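You operate a simulated robot arm through the tools that you are given. There is no shell and no other tool. Be economical: measure what you need, move in short steps, check, and stop when the job is done.

The job below is to be done with a simulated robot arm. You get a single attempt, and the scene is never put back.

## Task
Take the red metal block and put it on the red plate on the top of the side desk. Then take the 4 cm gauge block from the top of the small goods bench and leave it on top of the black wide cup there. Then put the blue folded cloth from the top of the small goods bench on the bottom shelf of the pale wood bench. Then fetch the pink metal block and set it on the bottom shelf of the blue workbench. Then fetch the round spacer with the smallest size on its label from the bench top by the small marker and set it on top of the carton on the top of the small goods bench. Then take the white card case marked "CARDS 20" from the near top of the long table and leave it on the white coaster. The order counts. Set down upright: pink metal block.

It is judged by the outcome, as a careful person would: the job done as asked, and still so three seconds after it is handed in. It fails if anything else is knocked over, pushed out of place, dropped, spilled or broken. Flat cloth is picked up by pressing the open fingertips on it (5 to 10 N) and closing them slowly along it; thin cloth reads only 2 to 8 mm in the jaws.

## Robot
A 6-joint arm with a two-finger parallel gripper on a trunk, on a base that drives. Base frame: it is fixed to the floor where the robot stands at the start and does not move with it; the origin is under the middle of the robot, x ahead of it, y to its left, z up; the surface under the hand at the start is at about z = 0.8. Units: m, rad, N and s.
With the tool pointing down near the work surface it reaches from about 0.36 to 0.9 m from the robot's upright axis, wherever it stands. Its first joint turns from -2.007 to 2.007 rad. Places, roughly: bottom shelf of the blue workbench [0.5, 0.3, 0.3]; bottom shelf of the pale wood bench [-3.3, -1.3, 0.3]; carton [1.25, -0.5, 1]; folded cloth [1, 0.75, 0.75]; gauge block [1, 0.75, 0.75]; pink metal block (5x5x6 cm) [1.5, -0.9, 0.9]; plate (9x12x1 cm) [-0.3, 2.9, 0.7]; red metal block (4x4x2 cm) [0.5, -0.1, 0.8]; round spacer [0.25, -1, 0.75]; white card case [-2.75, 1.75, 0.75]; white coaster (11x11x1 cm) [-2.5, 1.6, 0.7]; wide cup [1, 0.75, 1]. Payload 3.43 kg.
The tool frame sits at the grasp point between the pads (the TCP): z along the fingers, y along the line on which they close. The tips reach 0.034 m beyond it. The gripper opens to 0.128 m. The fingers are 0.024 m wide and 0.012 m thick; the gripper's body (0.048 by 0.13 m) begins 0.096 m behind the TCP.
Orientation is told as [roll, pitch, yaw] about the base's x, y, z axes, in that order, counted from this pose: with the fingers straight down and closing along the base's y, the tool's x points along the base's -x, its y along +y and its z along -z.

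## Interface
- The arm moves only by the tool play_rows. Its argument "motion" is a list of rows, each an object of numbers (a shift or turn left out is 0, a gripper value left out holds the last): "tx", "ty", "tz": the shift along the tool's x, y, z in units of 200 mm (1.0 is 200 mm); "wx", "wy", "wz": the turn, a rotation vector about the tool's x, y, z in units of 60 degrees (1.0 is 60 degrees); "hand": the gripper command, from -1 (shut) to 1 (fully open), values between in proportion. In form: [{"tx": .., "ty": .., "tz": .., "wx": .., "wy": .., "wz": .., "hand": ..}, ...]. A call has 1 to 12 rows; each row is the pose to reach, as a shift and turn from the pose commanded when the call began, along the tool's axes at that moment. A call with a number of a shift or a turn outside -1 to 1 is refused whole. Rows are played at 5 a second. More than 0.05 m and 0.15 rad between two rows, or a gripper value outside its range, and nothing of the call is played. Where a pose cannot be reached the arm comes as near as it can. A force on the tool above 40 N (or 10 N above the force at the start of the call, whichever is more), or a blocked arm, ends the call early, and 0.2 s more pass. Each finger travels about 0.108 m/s and halts on what it meets, pressing with about 44 N; the grip force reading is that of the motor and also rises with nothing between the fingers. The clock runs only during rows and for 0.2 s after the last one: add rows that repeat a pose to give the fingers time. The reply holds the time, the measured pose of the TCP, the force on the tool along the base axes, the opening and the grip force, in the units named above and with some noise, with the torque about the TCP (base axes, N m) and any sound that the robot's microphone picked up, and new pictures: "show" is both (left out), scene, wrist or none.
- Cameras (640 x 400 px; columns grow to the right, rows downward): "scene" is now at [0.0533, 0.1516, 1.2047]; the picture's right is [-0.42, -0.91, -0.00], its down [-0.53, 0.25, -0.81] and it looks along [0.74, -0.34, -0.59] (base axes); focal length 214 px, centre (320, 200). "wrist" rides on the gripper at [0.076, -0.011, -0.16] in the tool frame; the picture's right is [0.15, 0.99, 0.00], its down [-0.88, 0.13, -0.46] and it looks along [-0.45, 0.07, 0.89] (tool axes); focal length 234 px, centre (320, 200). There is no depth. A picture from a camera that has moved, and an enlarged one, comes with that camera's place and axes in the base frame and with its lens. The place of the scene camera against the robot may be out by one fixed shift of up to 0.012 m in any direction.
- slide_trunk(by): slides the trunk up (or, below 0, down) by that many m; the arm and the scene camera ride with it, the base frame stays. It gives what a move gives, with no picture.
- base_move(legs): drives the robot by 1 to 6 legs, each [ahead, turn to the left] in m and rad, along the robot's own axes; the way and the turn of a leg run together, so that a leg with both is an arc; at most 1.5 m and 3.142 rad a leg. The arm and the cameras ride along, it lands a little off, and it stops where it bumps. It gives what a move gives, and a new picture of the scene camera.
- pan_tilt(pan, tilt): turns the head with the scene camera to pan (to the left, within 1.798 rad either way) and tilt (down, from -0.506 to 1.204), counted from straight ahead of the robot. It gives what a move gives, and a new picture of the scene camera.
- enlarge(camera, box): a new picture of the part [left, top, right, bottom] of that camera's present view, enlarged. No time passes.
- sign_off(): hands the job in; it is judged then, once.

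Work in short steps. Places have to be worked out from the pictures, the camera data and where the tool is seen: move nearer, look again, correct. Check each grasp and each placing, and mend what went wrong. You have 186 turns and 260 pictures in all, those below and enlarged ones among them. Open the gripper and draw the arm clear of the work before you hand the job in, unless the task says otherwise; then end with one line.

The tools are called after "Emit:" as a command line: name --argument value ..., lists and objects as JSON in quotes. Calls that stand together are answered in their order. play_rows: Moves the arm, as the interface text tells. Its arguments: {"type":"object","properties":{"motion":{"type":"array","items":{"type":"object","properties":{"tx":{"type":"number"},"ty":{"type":"number"},"tz":{"type":"number"},"wx":{"type":"number"},"wy":{"type":"number"},"wz":{"type":"number"},"hand":{"type":"number"}}}},"show":{"type":"string","enum":["both","scene","wrist","none"]}},"required":["motion"]} The other tools are called the same way: slide_trunk (by) slides the trunk up or down; base_move (legs) drives the base; pan_tilt (pan, tilt) turns the head that bears the scene camera; enlarge (camera, box) takes an enlarged picture of a part of a camera's view; sign_off () hands the job in.

At the start:

```text
clock: 0.0
position: [0.5241, -0.2056, 1.1039]
tcp_rot: [-0.002, -0.001, -0.001]
force: [1.1, 0.2, 0.5]
torque: [-0.01, -0.02, 0.0]
width: 0.1282
gripper_force: 0.0
trunk travel left (down, up): [-0.45, 0.34]
robot x, y, heading: [0.0003, 0.0016, 0.003]
head pan, tilt: [-0.429, 0.635]
```

scene: 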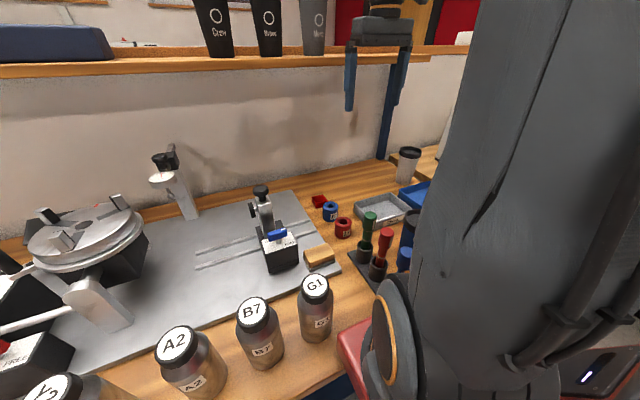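
wrist: 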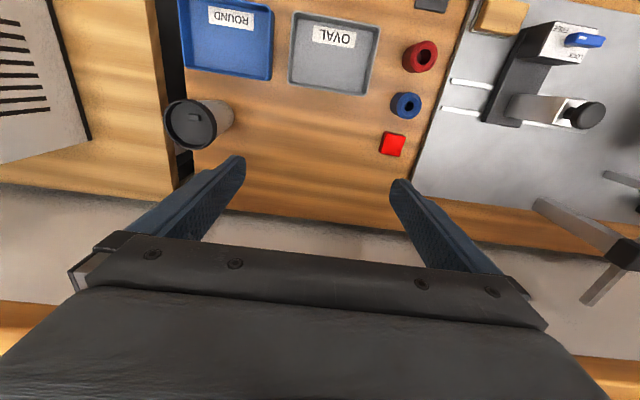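

The wrist view puts the red block at about (0.534, -0.062), with its top near z 0.82. I'll move above it and look again.

Emit:
play_rows --motion '[{"tx": -0.01, "ty": 0.12, "tz": 0.15}, {"tx": -0.02, "ty": 0.25, "tz": 0.3}, {"tx": -0.03, "ty": 0.4, "tz": 0.42}, {"tx": -0.04, "ty": 0.55, "tz": 0.54}, {"tx": -0.05, "ty": 0.718, "tz": 0.65}, {"tx": -0.05, "ty": 0.718, "tz": 0.75}]'

Emit:
enlarge --camera "wrist" --box '[220, 60, 420, 185]'

```text
clock: 1.4
position: [0.5412, -0.0629, 0.9349]
tcp_rot: [-0.002, 0.004, 0.0]
force: [1.1, 0.0, 0.6]
torque: [0.0, 0.03, -0.01]
width: 0.1277
gripper_force: 0.1
trunk travel left (down, up): [-0.45, 0.34]
robot x, y, heading: [-0.0003, -0.0012, 0.002]
head pan, tilt: [-0.429, 0.635]
camera scene: at [0.0533, 0.1518, 1.2046], right [-0.42, -0.91, 0.0], down [-0.53, 0.25, -0.81], along [0.74, -0.34, -0.59], focal length 214 px, centre (320, 200)
camera wrist: at [0.4652, -0.0733, 1.0938], right [-0.15, 0.99, 0.0], down [0.88, 0.13, 0.45], along [0.45, 0.07, -0.89], focal length 234 px, centre (320, 200)
```

scene: 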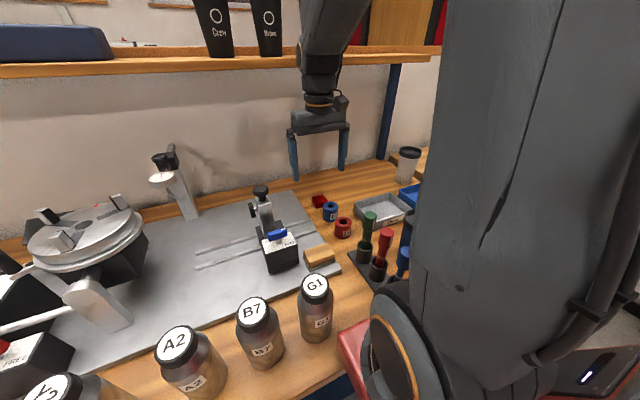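
wrist: 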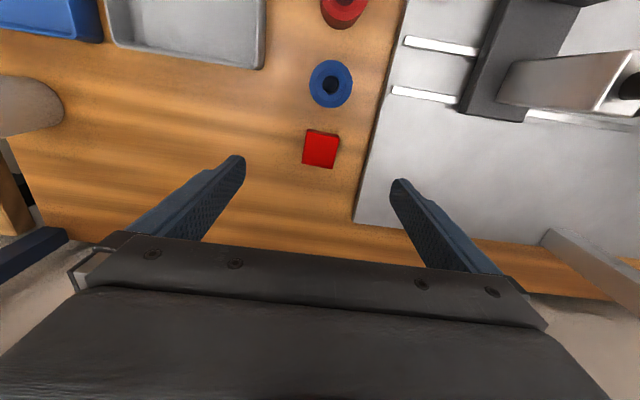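

```text
3.20 times, centred on (320, 122) of wrist
camera zoom: at [0.4652, -0.0733, 1.0938], right [-0.15, 0.99, 0.0], down [0.88, 0.13, 0.45], along [0.45, 0.07, -0.89], focal length 749 px, centre (320, 448)
```

zoom: 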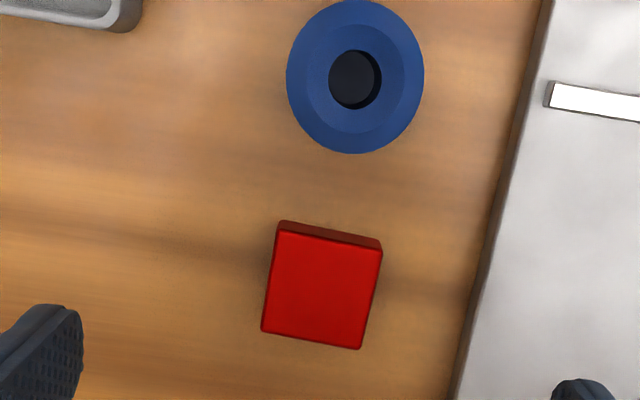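

The red block is square to the base axes, at about (0.5386, -0.0605). I'll narrow the jaws so they miss the fixture plate and go part of the way down, then check, because the last move landed about 2 cm lower than I commanded.

Emit:
play_rows --motion '[{"tx": 0.013, "ty": 0.012, "tz": 0.0, "hand": 0.1}, {"tx": 0.013, "ty": 0.012, "tz": 0.15}, {"tx": 0.013, "ty": 0.012, "tz": 0.3}, {"tx": 0.013, "ty": 0.012, "tz": 0.3}]' --show "wrist"

```text
clock: 2.4
position: [0.537, -0.0575, 0.8729]
tcp_rot: [-0.002, 0.002, 0.0]
force: [-0.3, -0.2, 0.5]
torque: [0.0, 0.01, -0.01]
width: 0.0706
gripper_force: 0.1
trunk travel left (down, up): [-0.45, 0.34]
robot x, y, heading: [-0.0001, -0.0019, 0.001]
head pan, tilt: [-0.429, 0.635]
camera wrist: at [0.461, -0.0698, 1.0321], right [-0.15, 0.99, 0.0], down [0.88, 0.13, 0.45], along [0.45, 0.07, -0.89], focal length 234 px, centre (320, 200)
```

wrist: 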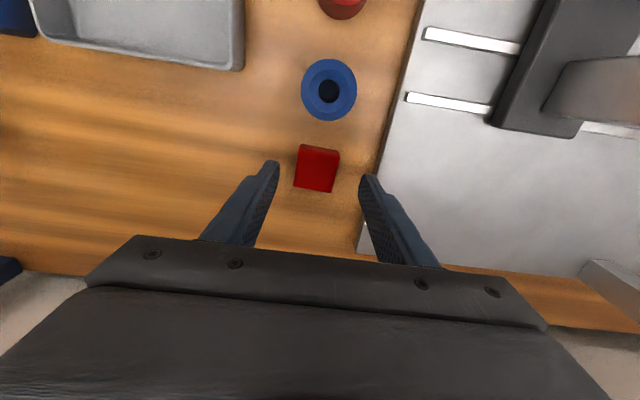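

The block lies between the fingers. I'll lower the last 3.5 cm and close.

Emit:
play_rows --motion '[{"ty": -0.012, "tz": 0.09}, {"ty": -0.012, "tz": 0.17}, {"ty": -0.012, "tz": 0.17, "hand": -1}, {"ty": -0.012, "tz": 0.17}, {"ty": -0.012, "tz": 0.17}]' --show "wrist"

```text
clock: 3.6
position: [0.5347, -0.061, 0.8409]
tcp_rot: [-0.003, 0.004, 0.0]
force: [0.7, 0.1, 1.0]
torque: [-0.04, -0.02, 0.01]
width: 0.0386
gripper_force: 44.1
trunk travel left (down, up): [-0.45, 0.34]
robot x, y, heading: [-0.0002, -0.0037, -0.001]
head pan, tilt: [-0.429, 0.635]
camera wrist: at [0.4603, -0.072, 0.9992], right [-0.15, 0.99, 0.0], down [0.88, 0.13, 0.45], along [0.45, 0.07, -0.89], focal length 234 px, centre (320, 200)
```

wrist: 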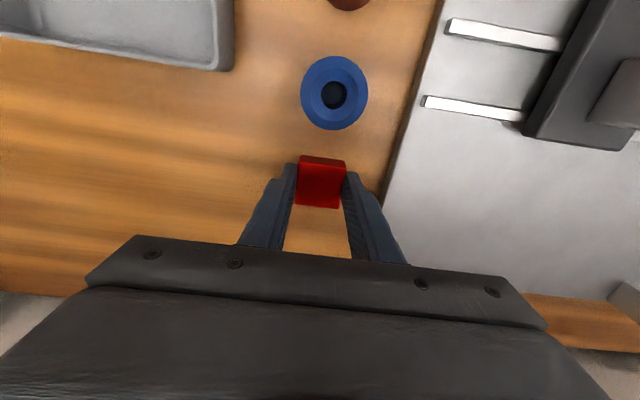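

The block is held (width 0.0386, grip 44 N). I'll lift it straight up and pull it back towards the robot.

Emit:
play_rows --motion '[{"tz": -0.2}, {"tz": -0.42}, {"tx": 0.08, "tz": -0.62}, {"tx": 0.25, "tz": -0.8}, {"tx": 0.45, "tz": -0.9}, {"tx": 0.6, "tz": -1.0}, {"tx": 0.65, "tz": -1.0}]' --show "wrist"

Emit:
pan_tilt --pan 1.6 --tilt 0.35

Emit:
pan_tilt --pan 0.7 --tilt 0.5

Emit:
pan_tilt --pan -1.6 --tilt 0.4

```text
clock: 5.2
position: [0.411, -0.0612, 1.0374]
tcp_rot: [0.0, 0.005, 0.001]
force: [-0.2, 0.1, -1.2]
torque: [-0.03, -0.02, -0.02]
width: 0.039
gripper_force: 44.1
trunk travel left (down, up): [-0.45, 0.34]
robot x, y, heading: [-0.0004, -0.0012, 0.001]
head pan, tilt: [-0.429, 0.635]
camera wrist: at [0.3351, -0.0725, 1.1977], right [-0.15, 0.99, 0.0], down [0.88, 0.13, 0.45], along [0.45, 0.07, -0.89], focal length 234 px, centre (320, 200)
```

wrist: 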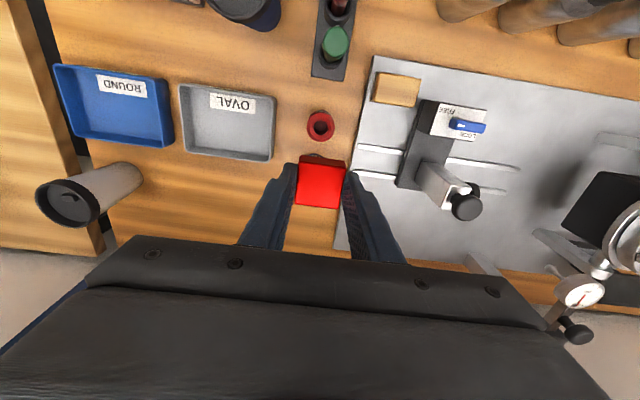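

```text
clock: 7.2
position: [0.411, -0.0617, 1.0377]
tcp_rot: [0.0, 0.005, 0.0]
force: [-0.1, -0.5, -0.8]
torque: [-0.02, -0.02, 0.0]
width: 0.039
gripper_force: 44.3
trunk travel left (down, up): [-0.45, 0.34]
robot x, y, heading: [-0.0007, -0.0042, -0.003]
head pan, tilt: [1.6, 0.351]
camera scene: at [-0.0296, 0.2821, 1.2288], right [1.0, 0.03, 0.01], down [0.02, -0.35, -0.94], along [-0.02, 0.94, -0.35], focal length 214 px, centre (320, 200)
```

scene: 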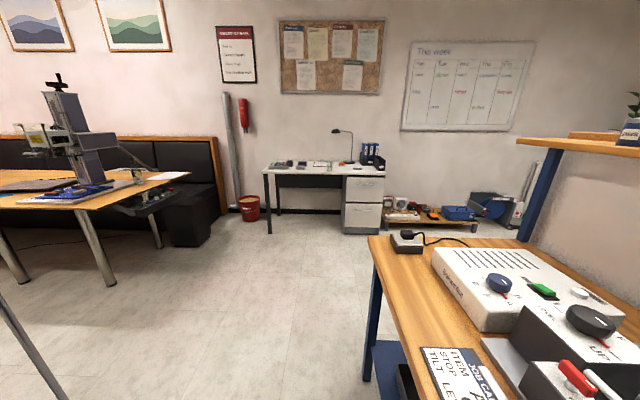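

```text
clock: 8.3
position: [0.4105, -0.061, 1.0368]
tcp_rot: [0.0, 0.006, 0.0]
force: [-0.4, 0.0, -0.4]
torque: [0.02, -0.01, -0.01]
width: 0.0389
gripper_force: 43.7
trunk travel left (down, up): [-0.45, 0.34]
robot x, y, heading: [-0.0026, 0.0004, -0.001]
head pan, tilt: [0.7, 0.499]
camera scene: at [0.0426, 0.2478, 1.2158], right [0.64, -0.77, 0.01], down [-0.36, -0.31, -0.88], along [0.68, 0.56, -0.48], focal length 214 px, centre (320, 200)
```

scene: 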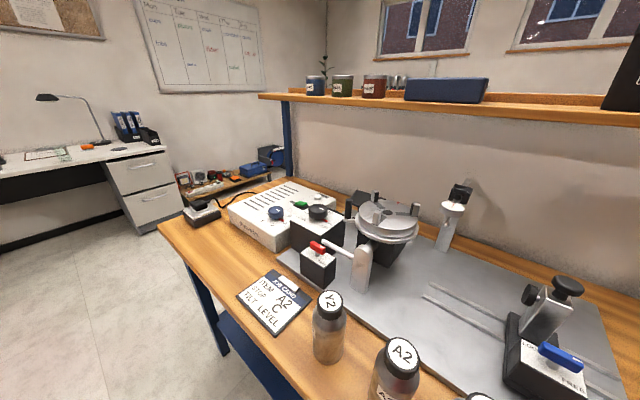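

```text
clock: 10.5
position: [0.4112, -0.0616, 1.0386]
tcp_rot: [-0.001, 0.005, -0.001]
force: [0.0, 0.4, -1.0]
torque: [0.04, -0.02, 0.0]
width: 0.0391
gripper_force: 44.2
trunk travel left (down, up): [-0.45, 0.34]
robot x, y, heading: [-0.0023, -0.0011, -0.0]
head pan, tilt: [-1.6, 0.4]
camera scene: at [-0.0301, 0.0969, 1.2247], right [-1.0, 0.03, -0.01], down [0.02, 0.38, -0.92], along [-0.02, -0.92, -0.39], focal length 214 px, centre (320, 200)
```

scene: 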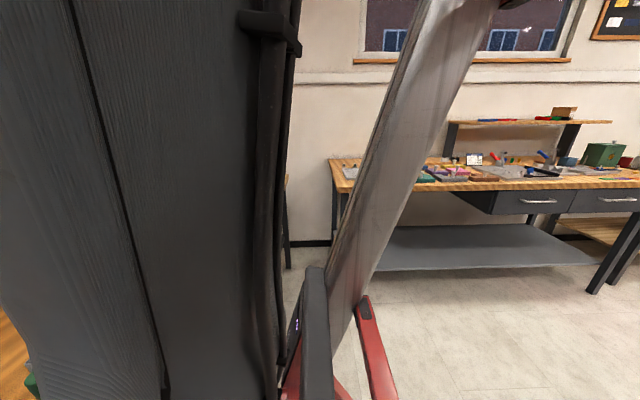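

The block is safely held. Before backing away I'll look further behind on both sides.

Emit:
pan_tilt --pan 1.798 --tilt 0.8

Emit:
pan_tilt --pan -1.798 --tilt 0.8

```text
clock: 13.3
position: [0.4114, -0.0622, 1.0365]
tcp_rot: [0.001, 0.004, 0.0]
force: [-0.8, -0.5, -0.9]
torque: [-0.02, 0.02, 0.01]
width: 0.0388
gripper_force: 44.3
trunk travel left (down, up): [-0.45, 0.34]
robot x, y, heading: [0.0067, -0.003, -0.006]
head pan, tilt: [1.798, 0.799]
camera scene: at [-0.0463, 0.2676, 1.1813], right [0.97, 0.22, 0.01], down [0.17, -0.7, -0.69], along [-0.15, 0.68, -0.72], focal length 214 px, centre (320, 200)
```

scene: 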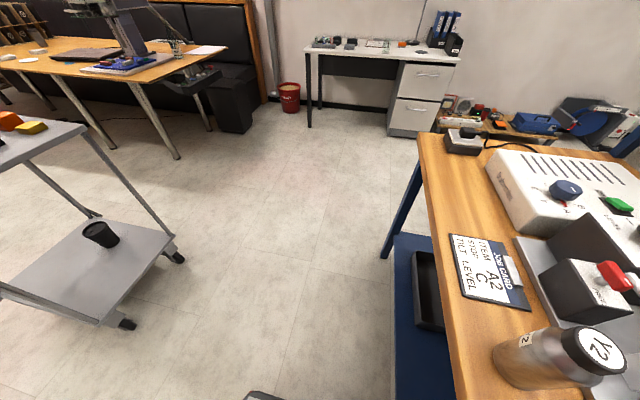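

```text
clock: 16.4
position: [0.4114, -0.0625, 1.0371]
tcp_rot: [0.001, 0.004, 0.001]
force: [0.4, -0.1, -0.9]
torque: [0.0, 0.01, -0.01]
width: 0.0391
gripper_force: 44.4
trunk travel left (down, up): [-0.45, 0.34]
robot x, y, heading: [-0.0022, -0.0018, -0.002]
head pan, tilt: [-1.798, 0.799]
camera scene: at [-0.0469, 0.1095, 1.1819], right [-0.97, 0.23, -0.01], down [0.17, 0.7, -0.7], along [-0.15, -0.68, -0.72], focal length 214 px, centre (320, 200)
```

scene: 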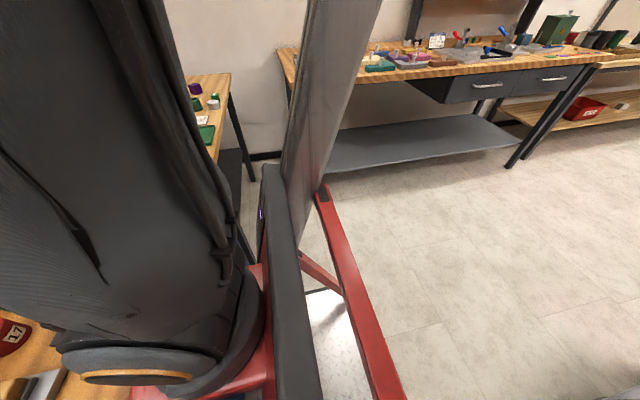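

The floor behind me is clear as far as x ≈ -1.3, and the cart's near side is at x ≈ -0.9. I'll back up, turn left and drive towards the side desk.

Emit:
base_move --legs '[[-0.32, 0], [0, 1.57], [1.3, 0]]'

Emit:
pan_tilt --pan 0.0 --tilt 0.6

```text
clock: 17.8
position: [0.2657, -0.0583, 0.9197]
tcp_rot: [0.136, 0.354, 0.014]
force: [-8.0, -0.2, -2.6]
torque: [0.08, 0.99, 0.01]
width: 0.0212
gripper_force: 43.9
trunk travel left (down, up): [-0.45, 0.34]
robot x, y, heading: [-0.0478, -0.0, -0.008]
head pan, tilt: [-1.798, 0.799]
stopped in leg 1: the robot was blocked; the commanded pose is now the measured one
camera scene: at [-0.0236, 0.1092, 1.1945], right [-0.97, 0.23, 0.05], down [0.13, 0.7, -0.7], along [-0.2, -0.68, -0.71], focal length 214 px, centre (320, 200)
```

scene: 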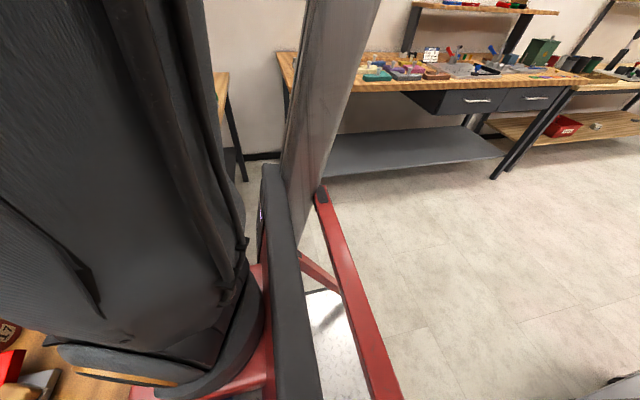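

```text
clock: 19.6
position: [0.2681, -0.0594, 0.9193]
tcp_rot: [0.135, 0.35, 0.016]
force: [9.3, -2.7, 4.2]
torque: [-0.13, -0.19, 0.06]
width: 0.0001
gripper_force: 32.8
trunk travel left (down, up): [-0.45, 0.34]
robot x, y, heading: [-0.0511, -0.0005, -0.006]
head pan, tilt: [0.0, 0.6]
camera scene: at [0.0853, 0.1871, 1.2062], right [-0.01, -1.0, 0.0], down [-0.61, 0.0, -0.79], along [0.79, -0.01, -0.61], focal length 214 px, centre (320, 200)
```

scene: 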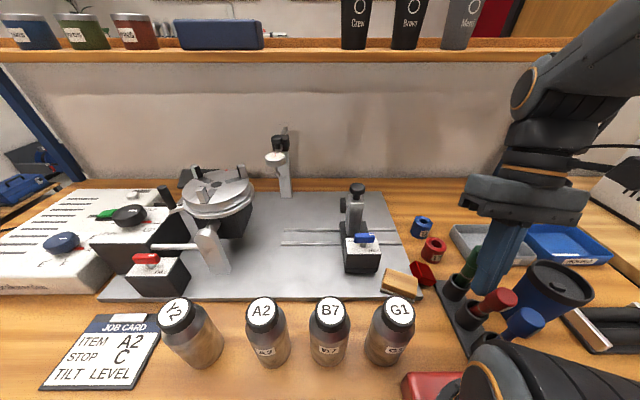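

Something blocked the base after 5 cm. The arm has shifted, and the red block is out of the jaws: I can see it lying by the fixture plate. I need to look before moving anything else.

Emit:
play_rows --motion '[{"tz": 0.0}]'

Emit:
pan_tilt --pan -0.7 --tilt 0.9

```text
clock: 20.0
position: [0.2673, -0.0591, 0.9198]
tcp_rot: [0.134, 0.352, 0.016]
force: [11.1, -3.7, 4.9]
torque: [-0.1, -0.2, 0.07]
width: 0.0
gripper_force: 32.8
trunk travel left (down, up): [-0.45, 0.34]
robot x, y, heading: [-0.0524, 0.001, -0.008]
head pan, tilt: [0.0, 0.6]
camera scene: at [0.0852, 0.1871, 1.2062], right [-0.01, -1.0, 0.0], down [-0.61, 0.0, -0.79], along [0.79, -0.01, -0.61], focal length 214 px, centre (320, 200)
camera wrist: at [0.2505, -0.0914, 1.0925], right [-0.11, 0.98, 0.17], down [0.99, 0.09, 0.14], along [0.12, 0.19, -0.97], focal length 234 px, centre (320, 200)
```

scene: 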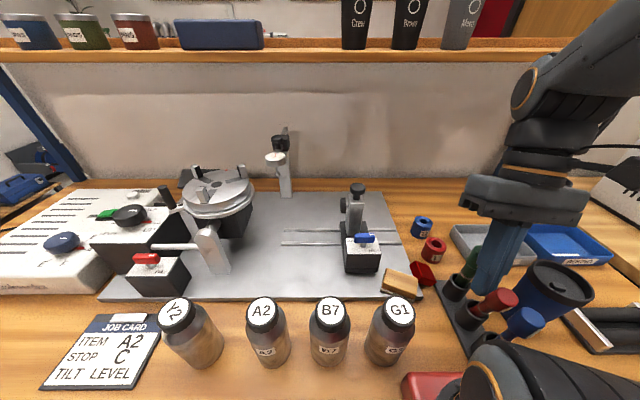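
wrist: 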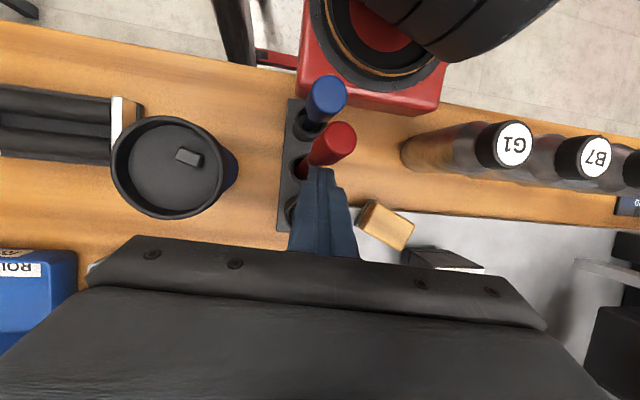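

```text
clock: 21.1
position: [0.2678, -0.0579, 0.9195]
tcp_rot: [0.135, 0.352, 0.018]
force: [12.9, -4.4, 6.1]
torque: [-0.09, -0.21, 0.09]
width: 0.0
gripper_force: 32.5
trunk travel left (down, up): [-0.45, 0.34]
robot x, y, heading: [-0.051, 0.0032, -0.009]
head pan, tilt: [-0.7, 0.901]
camera scene: at [0.0528, 0.1388, 1.1831], right [-0.65, -0.76, 0.04], down [-0.63, 0.51, -0.59], along [0.43, -0.4, -0.81], focal length 214 px, centre (320, 200)
```

scene: 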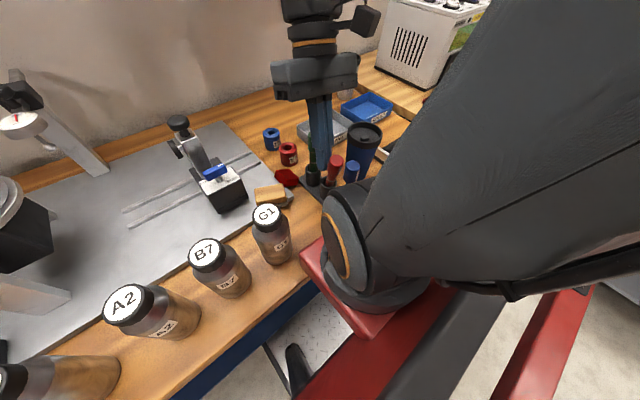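

The closed fingers are pressed into the screwdriver rack with about 13 N along x, and the robot leans forward by about 0.05 rad. I'll zoom in on the rack and on the red block.

Emit:
enlarge --camera "scene" --box '[250, 110, 410, 210]'

Emit:
enlarge --camera "wrist" --box '[240, 40, 480, 280]'

```text
4.00 times, centred on (330, 160) of scene
camera zoom: at [0.0528, 0.1388, 1.1831], right [-0.65, -0.76, 0.04], down [-0.63, 0.51, -0.59], along [0.43, -0.4, -0.81], focal length 858 px, centre (280, 360)
```

zoom: 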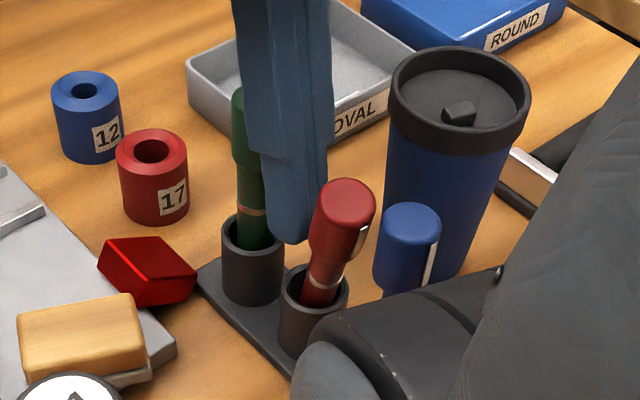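

```text
1.67 times, centred on (360, 160) of wrist
camera zoom: at [0.2503, -0.0913, 1.0925], right [-0.11, 0.98, 0.17], down [0.99, 0.09, 0.14], along [0.12, 0.19, -0.97], focal length 390 px, centre (253, 267)
```

zoom: 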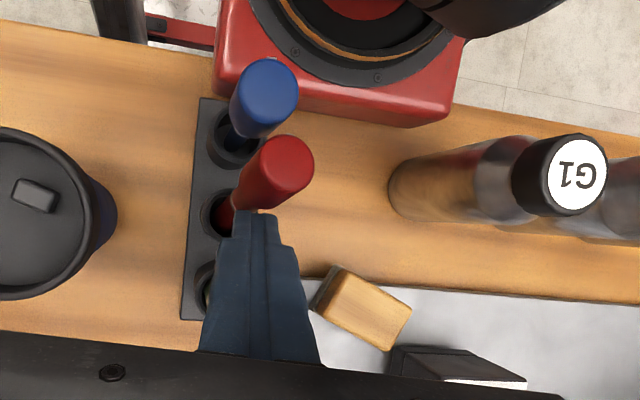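

The fingers sit between the green and red markers and push the red one back. I'll ease 1 cm towards +x, then rise straight up in small steps.

Emit:
play_rows --motion '[{"tx": -0.045, "tz": -0.017}, {"tx": -0.03, "tz": -0.06}, {"tx": -0.015, "tz": -0.12}]' --show "scene"

```text
clock: 21.9
position: [0.2921, -0.0664, 0.9443]
tcp_rot: [0.116, 0.309, 0.01]
force: [-0.2, -1.0, 0.2]
torque: [0.01, -0.02, -0.02]
width: 0.0
gripper_force: 33.1
out of reach, approached as far as the arm can: row 1, 2, 3
trunk travel left (down, up): [-0.45, 0.34]
robot x, y, heading: [-0.0519, 0.0008, -0.005]
head pan, tilt: [-0.7, 0.901]
camera scene: at [0.0526, 0.1387, 1.1831], right [-0.65, -0.76, 0.04], down [-0.63, 0.51, -0.59], along [0.43, -0.4, -0.81], focal length 214 px, centre (320, 200)
```

scene: 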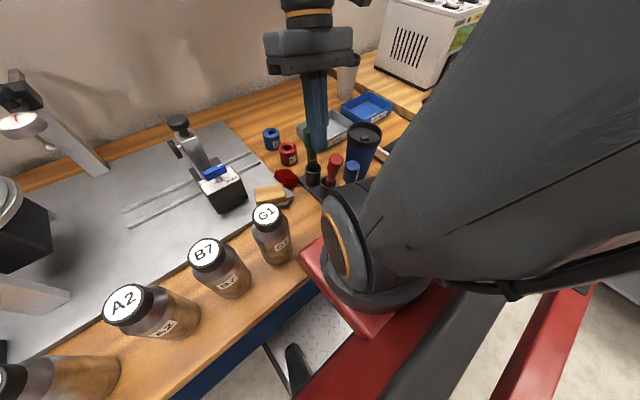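

The force is gone. I'll keep going up and slightly outward, and level the tool.

Emit:
play_rows --motion '[{"tx": -0.02, "tz": -0.18}, {"tx": -0.04, "tz": -0.34}, {"tx": -0.08, "tz": -0.5}, {"tx": -0.12, "tz": -0.66}]' --show "scene"

```text
clock: 22.9
position: [0.3465, -0.079, 1.0777]
tcp_rot: [0.093, 0.247, 0.007]
force: [-0.3, -0.2, 0.1]
torque: [-0.02, 0.0, 0.01]
width: 0.0004
gripper_force: 32.8
trunk travel left (down, up): [-0.45, 0.34]
robot x, y, heading: [-0.0486, -0.0007, -0.005]
head pan, tilt: [-0.7, 0.901]
camera scene: at [0.0525, 0.1388, 1.183], right [-0.65, -0.76, 0.03], down [-0.63, 0.51, -0.59], along [0.43, -0.4, -0.81], focal length 214 px, centre (320, 200)
```

scene: 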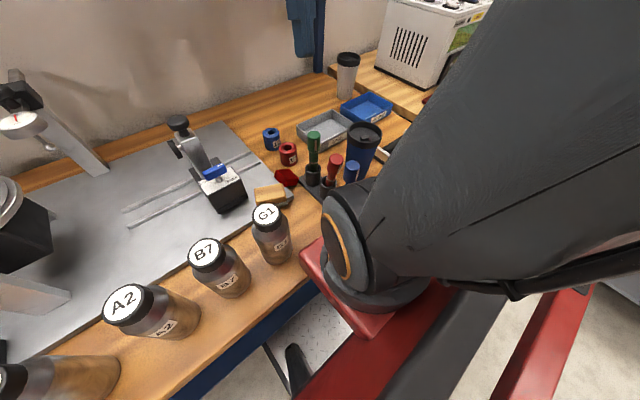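

The rack still looks fine, but the robot remains pitched forward by about 0.05 rad. I'll look down around the base to find out what it caught on.

Emit:
pan_tilt --pan 0.2 --tilt 1.2

Emit:
pan_tilt --pan 1.798 --tilt 1.2

Emit:
pan_tilt --pan -1.5 --tilt 1.2

```text
clock: 24.1
position: [0.3462, -0.0798, 1.0784]
tcp_rot: [0.093, 0.248, 0.007]
force: [0.6, 0.1, 0.2]
torque: [0.01, 0.02, -0.01]
width: 0.0
gripper_force: 32.9
trunk travel left (down, up): [-0.45, 0.34]
robot x, y, heading: [-0.0553, -0.001, -0.005]
head pan, tilt: [0.201, 1.201]
camera scene: at [0.0486, 0.1985, 1.1634], right [0.19, -0.98, -0.01], down [-0.93, -0.18, -0.31], along [0.31, 0.07, -0.95], focal length 214 px, centre (320, 200)
```

scene: 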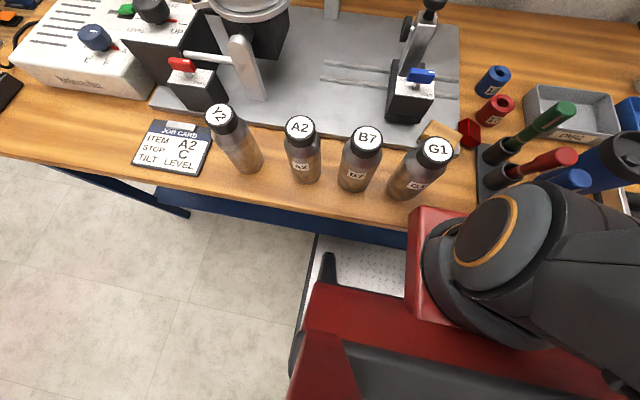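

```text
clock: 25.7
position: [0.3465, -0.078, 1.0782]
tcp_rot: [0.093, 0.249, 0.006]
force: [0.1, -0.7, 0.0]
torque: [-0.01, 0.0, -0.02]
width: 0.0
gripper_force: 33.1
trunk travel left (down, up): [-0.45, 0.34]
robot x, y, heading: [-0.0509, -0.0012, -0.005]
head pan, tilt: [1.798, 1.201]
camera scene: at [-0.0186, 0.2424, 1.167], right [0.97, 0.22, -0.05], down [0.18, -0.91, -0.37], along [-0.13, 0.35, -0.93], focal length 214 px, centre (320, 200)
```

scene: 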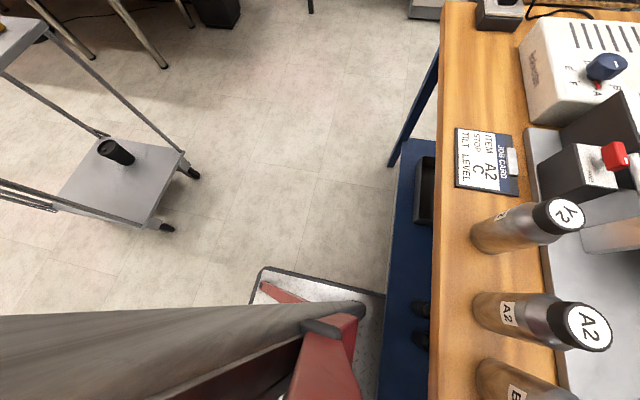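

```text
clock: 28.5
position: [0.3464, -0.079, 1.0791]
tcp_rot: [0.093, 0.246, 0.008]
force: [-0.6, 0.0, 0.9]
torque: [0.03, 0.0, -0.02]
width: 0.0
gripper_force: 32.6
trunk travel left (down, up): [-0.45, 0.34]
robot x, y, heading: [-0.0511, -0.0032, -0.003]
head pan, tilt: [-1.499, 1.201]
camera scene: at [-0.0033, 0.132, 1.166], right [-1.0, -0.07, 0.05], down [-0.08, 0.93, -0.36], along [-0.03, -0.36, -0.93], focal length 214 px, centre (320, 200)
```

scene: 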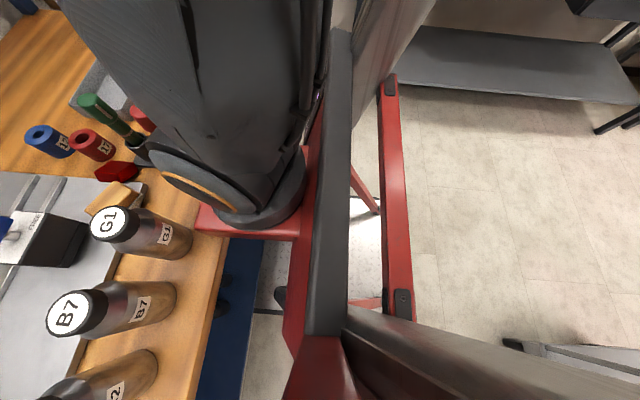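

I see nothing obvious behind the base. The red shoulder mount overhangs the bench edge, so I'll raise the trunk for clearance and check whether the lean changes.

Emit:
slide_trunk --by 0.12

Emit:
pan_tilt --pan -0.2 --tilt 0.8

```text
clock: 30.0
position: [0.3375, -0.077, 1.2129]
tcp_rot: [0.074, 0.19, 0.003]
force: [-0.9, -0.2, 1.3]
torque: [0.0, -0.15, 0.02]
width: 0.0
gripper_force: 32.6
trunk travel left (down, up): [-0.57, 0.22]
robot x, y, heading: [-0.0531, 0.0008, -0.007]
head pan, tilt: [-1.499, 1.201]
```

```text
clock: 31.5
position: [0.34, -0.0774, 1.2115]
tcp_rot: [0.077, 0.192, 0.004]
force: [-0.2, 0.1, 0.5]
torque: [0.0, -0.03, 0.0]
width: 0.0
gripper_force: 32.5
trunk travel left (down, up): [-0.57, 0.22]
robot x, y, heading: [-0.055, 0.0068, -0.006]
head pan, tilt: [-0.201, 0.799]
camera scene: at [-0.0215, 0.1717, 1.289], right [-0.21, -0.98, 0.0], down [-0.7, 0.15, -0.7], along [0.68, -0.14, -0.72], focal length 214 px, centre (320, 200)
```

scene: 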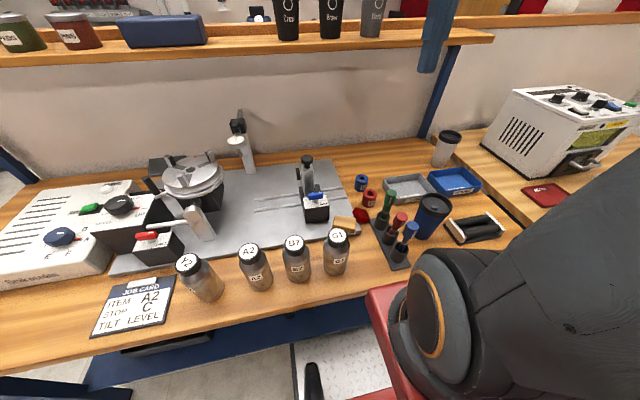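

Raising the trunk cured the lean, so the shoulder mount had been caught on the bench edge. From now on I'll lift the trunk before driving. The red block is near (0.34, -0.02), so I'll level the tool and look down at it.

Emit:
play_rows --motion '[{"wx": 0.035, "wy": -0.09, "tx": -0.12, "ty": 0.13, "tz": 0.1, "hand": 0}, {"wx": 0.0735, "wy": -0.183, "tx": -0.243, "ty": 0.27, "tz": 0.228}, {"wx": 0.0735, "wy": -0.183, "tx": -0.243, "ty": 0.27, "tz": 0.228}]' --show "wrist"

```text
clock: 32.3
position: [0.3797, -0.0191, 1.1589]
tcp_rot: [-0.002, 0.0, -0.005]
force: [-0.2, -0.4, -0.1]
torque: [-0.03, -0.01, 0.01]
width: 0.064
gripper_force: 0.1
trunk travel left (down, up): [-0.57, 0.22]
robot x, y, heading: [-0.0505, 0.0004, -0.007]
head pan, tilt: [-0.201, 0.799]
camera wrist: at [0.3026, -0.0297, 1.3175], right [-0.14, 0.99, 0.0], down [0.88, 0.13, 0.46], along [0.45, 0.06, -0.89], focal length 234 px, centre (320, 200)
```

wrist: 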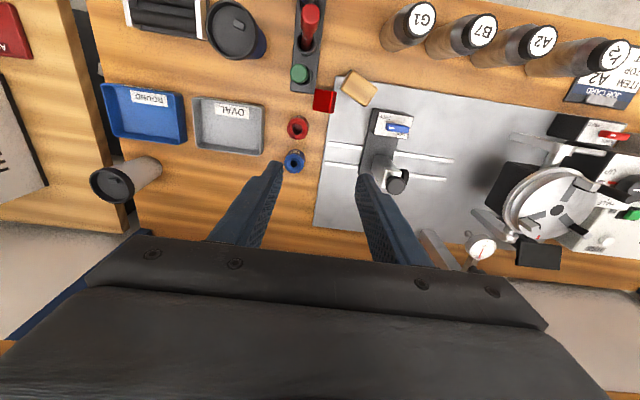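

Emit:
enlarge --camera "wrist" --box '[264, 40, 392, 120]'

Emit:
enlarge --camera "scene" --box '[320, 170, 440, 270]'

```text
5.00 times, centred on (328, 80) of wrist
camera zoom: at [0.3026, -0.0297, 1.3175], right [-0.14, 0.99, 0.0], down [0.88, 0.13, 0.46], along [0.45, 0.06, -0.89], focal length 1171 px, centre (280, 800)
```

zoom: 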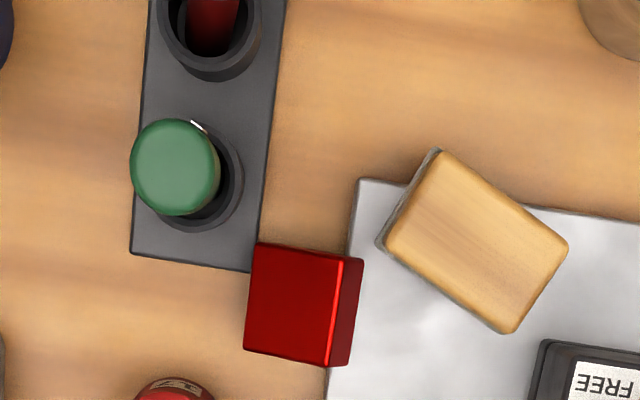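

```text
4.00 times, centred on (380, 220) of scene
camera zoom: at [-0.0214, 0.1717, 1.2891], right [-0.21, -0.98, 0.0], down [-0.7, 0.15, -0.7], along [0.68, -0.14, -0.72], focal length 858 px, centre (80, 120)
```

zoom: 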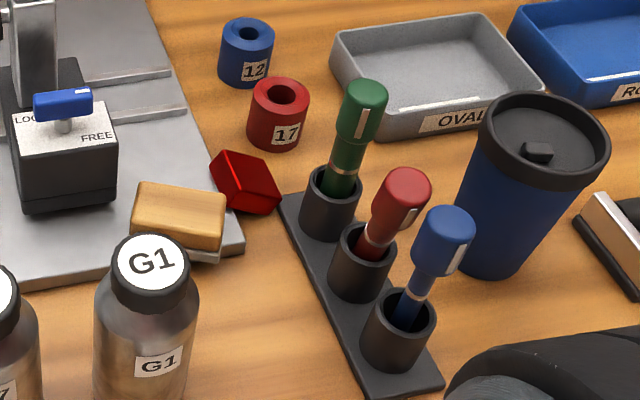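

The red block leans on the edge of the fixture plate beside the marker rack. I'll grip it along x, which needs a 90° yaw, and keep the tips clear of both the rack base and the plate. First I turn and come down over it.

Emit:
play_rows --motion '[{"wz": -0.14, "tz": 0.05}, {"wz": -0.28, "tx": 0.05, "tz": 0.1}, {"wz": -0.42, "tx": 0.1, "tz": 0.2}, {"wz": -0.56, "tx": 0.15, "tz": 0.3}, {"wz": -0.7, "tx": 0.2, "tz": 0.4}, {"wz": -0.84, "tx": 0.215, "ty": 0.03, "tz": 0.5}, {"wz": -0.98, "tx": 0.215, "ty": 0.03, "tz": 0.5}]' --show "none"

Emit:
play_rows --motion '[{"wz": -0.14}, {"wz": -0.28}, {"wz": -0.42}, {"wz": -0.52}, {"wz": -0.52}]' --show "wrist"

```text
clock: 33.9
position: [0.3369, -0.014, 1.063]
tcp_rot: [-0.001, 0.002, 1.023]
force: [0.3, -0.7, 0.3]
torque: [0.0, 0.0, 0.01]
width: 0.0638
gripper_force: 0.1
trunk travel left (down, up): [-0.57, 0.22]
robot x, y, heading: [-0.0524, 0.0013, -0.009]
head pan, tilt: [-0.201, 0.799]
```

```text
clock: 35.1
position: [0.3356, -0.0146, 1.0627]
tcp_rot: [0.0, 0.002, 1.569]
force: [0.7, -0.1, -0.1]
torque: [0.0, -0.02, 0.02]
width: 0.0638
gripper_force: 0.1
trunk travel left (down, up): [-0.57, 0.22]
robot x, y, heading: [-0.0509, 0.002, -0.009]
head pan, tilt: [-0.201, 0.799]
camera wrist: at [0.3471, -0.0896, 1.2206], right [-0.99, -0.14, 0.0], down [-0.13, 0.88, 0.45], along [-0.07, 0.45, -0.89], focal length 234 px, centre (320, 200)
```

wrist: 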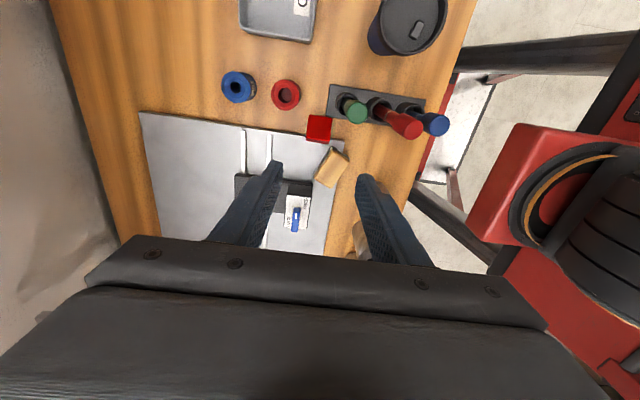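

The block's place is confirmed at (0.337, -0.02). I'll descend most of the way.

Emit:
play_rows --motion '[{"tz": 0.2}, {"tz": 0.4}, {"tz": 0.6}, {"tz": 0.75}, {"tz": 0.85}, {"tz": 0.85}]' --show "wrist"

```text
clock: 36.5
position: [0.336, -0.0133, 0.8898]
tcp_rot: [0.001, 0.001, 1.568]
force: [0.2, 0.3, -0.5]
torque: [-0.01, -0.03, 0.02]
width: 0.0641
gripper_force: 0.1
trunk travel left (down, up): [-0.57, 0.22]
robot x, y, heading: [-0.0522, 0.004, -0.008]
head pan, tilt: [-0.201, 0.799]
camera wrist: at [0.3462, -0.0891, 1.0496], right [-0.99, -0.14, 0.0], down [-0.13, 0.88, 0.45], along [-0.07, 0.45, -0.89], focal length 234 px, centre (320, 200)
```

wrist: 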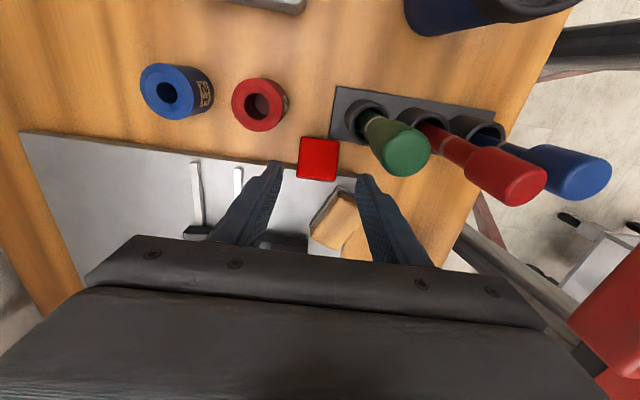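

Everything clears. I'll lower the last 3.7 cm and close.

Emit:
play_rows --motion '[{"tx": 0.015, "tz": 0.08}, {"tx": 0.015, "tz": 0.185}, {"tx": 0.015, "tz": 0.185}, {"tx": 0.015, "tz": 0.185, "hand": -1}, {"tx": 0.015, "tz": 0.185}, {"tx": 0.015, "tz": 0.185}]' --show "wrist"

```text
clock: 37.9
position: [0.3361, -0.0178, 0.8522]
tcp_rot: [0.002, 0.003, 1.567]
force: [-0.5, -0.5, 0.0]
torque: [-0.01, -0.01, -0.03]
width: 0.0389
gripper_force: 44.0
trunk travel left (down, up): [-0.57, 0.22]
robot x, y, heading: [-0.0502, -0.0012, -0.008]
head pan, tilt: [-0.201, 0.799]
camera wrist: at [0.3463, -0.0929, 1.0123], right [-0.99, -0.14, 0.0], down [-0.13, 0.88, 0.45], along [-0.07, 0.45, -0.89], focal length 234 px, centre (320, 200)
```

wrist: 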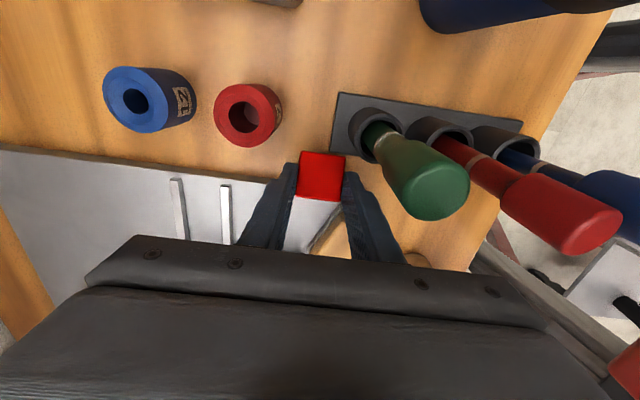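

The block is gripped again (0.0389 wide, 44 N). I'll lift it well clear.

Emit:
play_rows --motion '[{"tz": -0.15}, {"tz": -0.4}, {"tz": -0.6}, {"tz": -0.8}, {"tz": -1.0}, {"tz": -1.0}]' --show "none"

Emit:
play_rows --motion '[{"tz": -0.2}, {"tz": -0.4}, {"tz": -0.5}, {"tz": -0.5}]' --show "wrist"

Emit:
slide_trunk --by 0.06

Emit:
base_move --legs '[[-0.06, 0]]'

```text
clock: 39.3
position: [0.3361, -0.0134, 1.0562]
tcp_rot: [0.002, 0.003, 1.568]
force: [0.0, 0.3, -1.3]
torque: [0.01, 0.04, -0.01]
width: 0.039
gripper_force: 43.7
trunk travel left (down, up): [-0.57, 0.22]
robot x, y, heading: [-0.0514, 0.002, -0.006]
head pan, tilt: [-0.201, 0.799]
```

```text
clock: 40.3
position: [0.3361, -0.0145, 1.1555]
tcp_rot: [0.001, 0.002, 1.567]
force: [0.9, 0.2, -0.9]
torque: [0.0, -0.01, 0.0]
width: 0.0387
gripper_force: 43.7
trunk travel left (down, up): [-0.57, 0.22]
robot x, y, heading: [-0.0503, 0.0032, -0.005]
head pan, tilt: [-0.201, 0.799]
camera wrist: at [0.3477, -0.0913, 1.3154], right [-0.99, -0.14, 0.0], down [-0.13, 0.88, 0.45], along [-0.07, 0.45, -0.89], focal length 234 px, centre (320, 200)
```

wrist: 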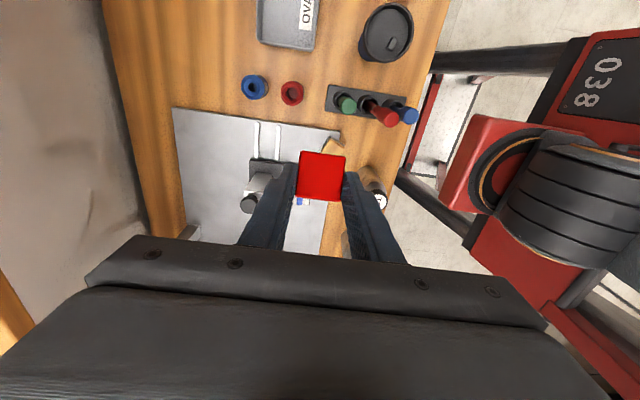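

```text
clock: 41.3
position: [0.3364, -0.0167, 1.2141]
tcp_rot: [0.0, 0.003, 1.568]
force: [0.1, 0.5, -0.5]
torque: [0.0, 0.01, -0.01]
width: 0.0391
gripper_force: 44.0
trunk travel left (down, up): [-0.63, 0.16]
robot x, y, heading: [-0.0521, 0.0019, -0.007]
head pan, tilt: [-0.201, 0.799]
```

```text
clock: 42.2
position: [0.2757, -0.0172, 1.2144]
tcp_rot: [0.001, 0.001, 1.566]
force: [0.1, -1.1, -0.6]
torque: [0.0, 0.01, -0.04]
width: 0.0389
gripper_force: 44.4
trunk travel left (down, up): [-0.63, 0.16]
robot x, y, heading: [-0.11, 0.0005, -0.008]
head pan, tilt: [-0.201, 0.799]
camera scene: at [-0.0981, 0.1726, 1.349], right [-0.21, -0.98, 0.0], down [-0.7, 0.15, -0.7], along [0.68, -0.14, -0.72], focal length 214 px, centre (320, 200)
```

scene: 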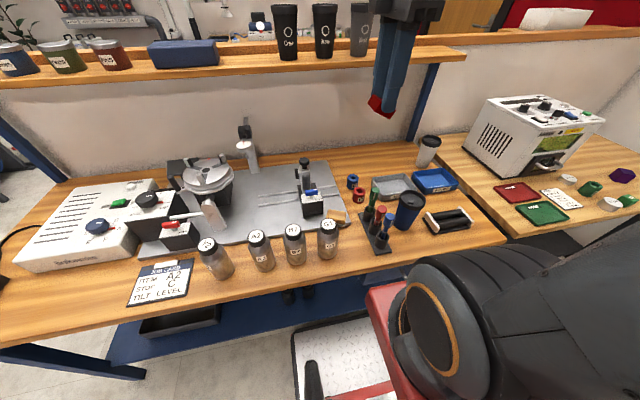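

Driving works now and the block is held. I'll back a little further, turn left and drive towards the side desk.

Emit:
base_move --legs '[[-0.19, 0], [0, 0.785], [0, 0.785]]'

Emit:
base_move --legs '[[0.7, 0], [0.7, 0]]'

Emit:
pan_tilt --pan 0.0 --tilt 0.5

```text
clock: 47.9
position: [-0.2824, 0.3915, 1.215]
tcp_rot: [0.001, 0.002, 3.138]
force: [-0.7, 0.1, -1.0]
torque: [0.0, 0.0, -0.05]
width: 0.039
gripper_force: 44.2
trunk travel left (down, up): [-0.63, 0.16]
robot x, y, heading: [-0.3006, 0.0042, 1.561]
head pan, tilt: [-0.201, 0.799]
camera scene: at [-0.477, 0.0057, 1.349], right [0.98, -0.2, 0.0], down [-0.15, -0.7, -0.7], along [0.14, 0.68, -0.72], focal length 214 px, centre (320, 200)
```

scene: 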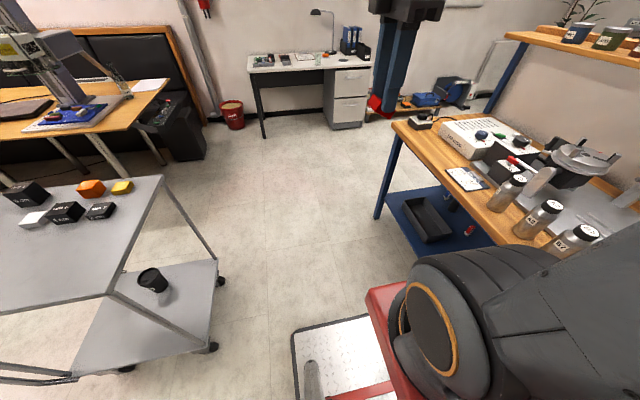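

```text
clock: 55.3
position: [-0.2668, 1.802, 1.2149]
tcp_rot: [0.0, 0.002, 3.122]
force: [-0.6, 0.0, -0.5]
torque: [-0.03, 0.01, 0.01]
width: 0.0391
gripper_force: 44.3
trunk travel left (down, up): [-0.63, 0.16]
robot x, y, heading: [-0.2915, 1.4189, 1.554]
head pan, tilt: [-0.201, 0.799]
camera scene: at [-0.4673, 1.4207, 1.3491], right [0.98, -0.22, 0.0], down [-0.16, -0.7, -0.7], along [0.15, 0.68, -0.72], focal length 214 px, centre (320, 200)
```

scene: 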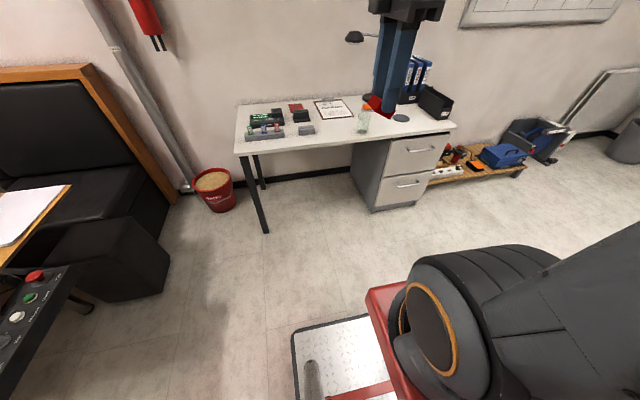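

```text
clock: 56.1
position: [-0.2666, 1.8028, 1.2145]
tcp_rot: [0.001, 0.003, 3.124]
force: [0.8, 0.6, -1.2]
torque: [0.01, 0.0, -0.03]
width: 0.0391
gripper_force: 44.0
trunk travel left (down, up): [-0.63, 0.16]
robot x, y, heading: [-0.2915, 1.4195, 1.549]
head pan, tilt: [0.0, 0.499]
camera scene: at [-0.483, 1.433, 1.3749], right [1.0, -0.02, 0.0], down [-0.01, -0.48, -0.88], along [0.02, 0.88, -0.48], focal length 214 px, centre (320, 200)
```

scene: 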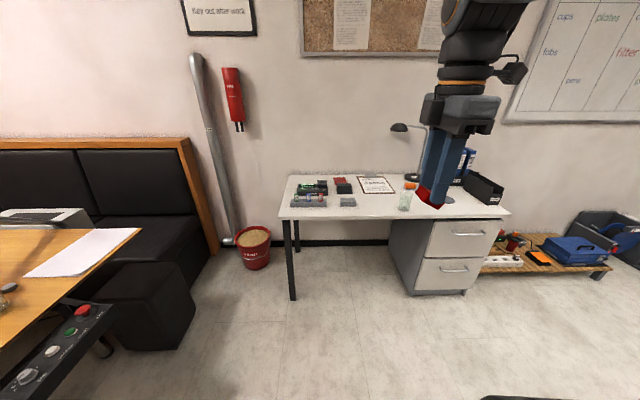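

The side desk is ahead. I'll zoom in on its top to find the plate.

Emit:
enlarge --camera "scene" --box '[270, 160, 430, 230]'

```text
4.00 times, centred on (350, 195) of scene
camera zoom: at [-0.483, 1.433, 1.3749], right [1.0, -0.02, 0.0], down [-0.01, -0.48, -0.88], along [0.02, 0.88, -0.48], focal length 858 px, centre (200, 220)
```

zoom: 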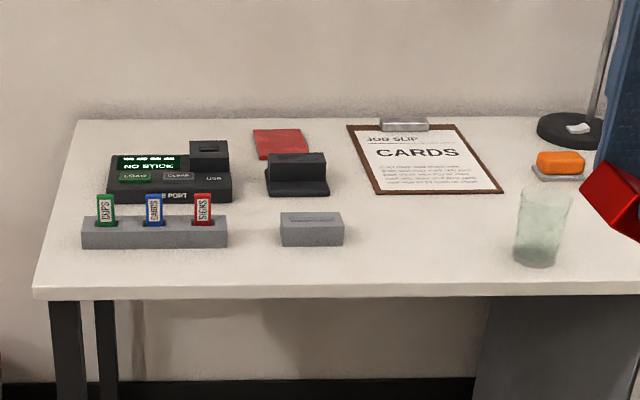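

The plate is at about (-0.305, 2.88), behind a black gadget, and the desk's front edge is at y ≈ 2.39. I'll drive up to y ≈ 2.03.

Emit:
base_move --legs '[[0.61, 0]]'

Emit:
slide_trunk --by -0.18

Emit:
pan_tilt --pan -0.1 --tilt 0.7

```text
clock: 59.5
position: [-0.2514, 2.4134, 1.2143]
tcp_rot: [0.0, 0.001, 3.118]
force: [0.3, 0.5, -0.7]
torque: [0.05, -0.01, 0.01]
width: 0.0389
gripper_force: 44.5
trunk travel left (down, up): [-0.63, 0.16]
robot x, y, heading: [-0.275, 2.026, 1.545]
head pan, tilt: [0.0, 0.499]
camera scene: at [-0.4698, 2.0442, 1.375], right [1.0, -0.02, 0.0], down [-0.01, -0.48, -0.88], along [0.02, 0.88, -0.48], focal length 214 px, centre (320, 200)
```

scene: 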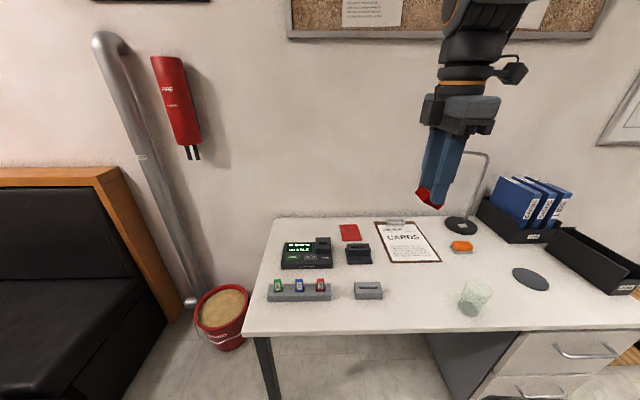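

```text
clock: 61.5
position: [-0.2525, 2.4455, 1.0339]
tcp_rot: [0.001, 0.002, 3.119]
force: [0.3, -0.4, -0.5]
torque: [0.01, 0.01, 0.0]
width: 0.0388
gripper_force: 43.9
trunk travel left (down, up): [-0.45, 0.34]
robot x, y, heading: [-0.2745, 2.0262, 1.546]
head pan, tilt: [0.0, 0.499]
```

```text
clock: 62.2
position: [-0.2503, 2.4456, 1.0346]
tcp_rot: [0.001, 0.001, 3.119]
force: [0.3, -1.1, -1.4]
torque: [0.0, 0.04, 0.01]
width: 0.0391
gripper_force: 44.2
trunk travel left (down, up): [-0.45, 0.34]
robot x, y, heading: [-0.278, 2.0288, 1.548]
head pan, tilt: [-0.099, 0.7]
camera scene: at [-0.4604, 2.0877, 1.1773], right [0.99, -0.12, 0.0], down [-0.08, -0.64, -0.77], along [0.09, 0.76, -0.64], focal length 214 px, centre (320, 200)
```

scene: 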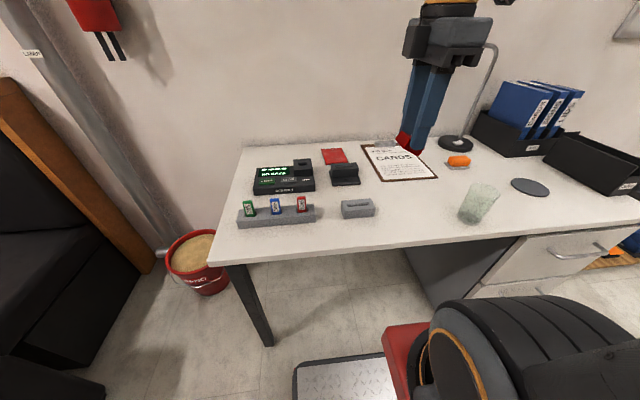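

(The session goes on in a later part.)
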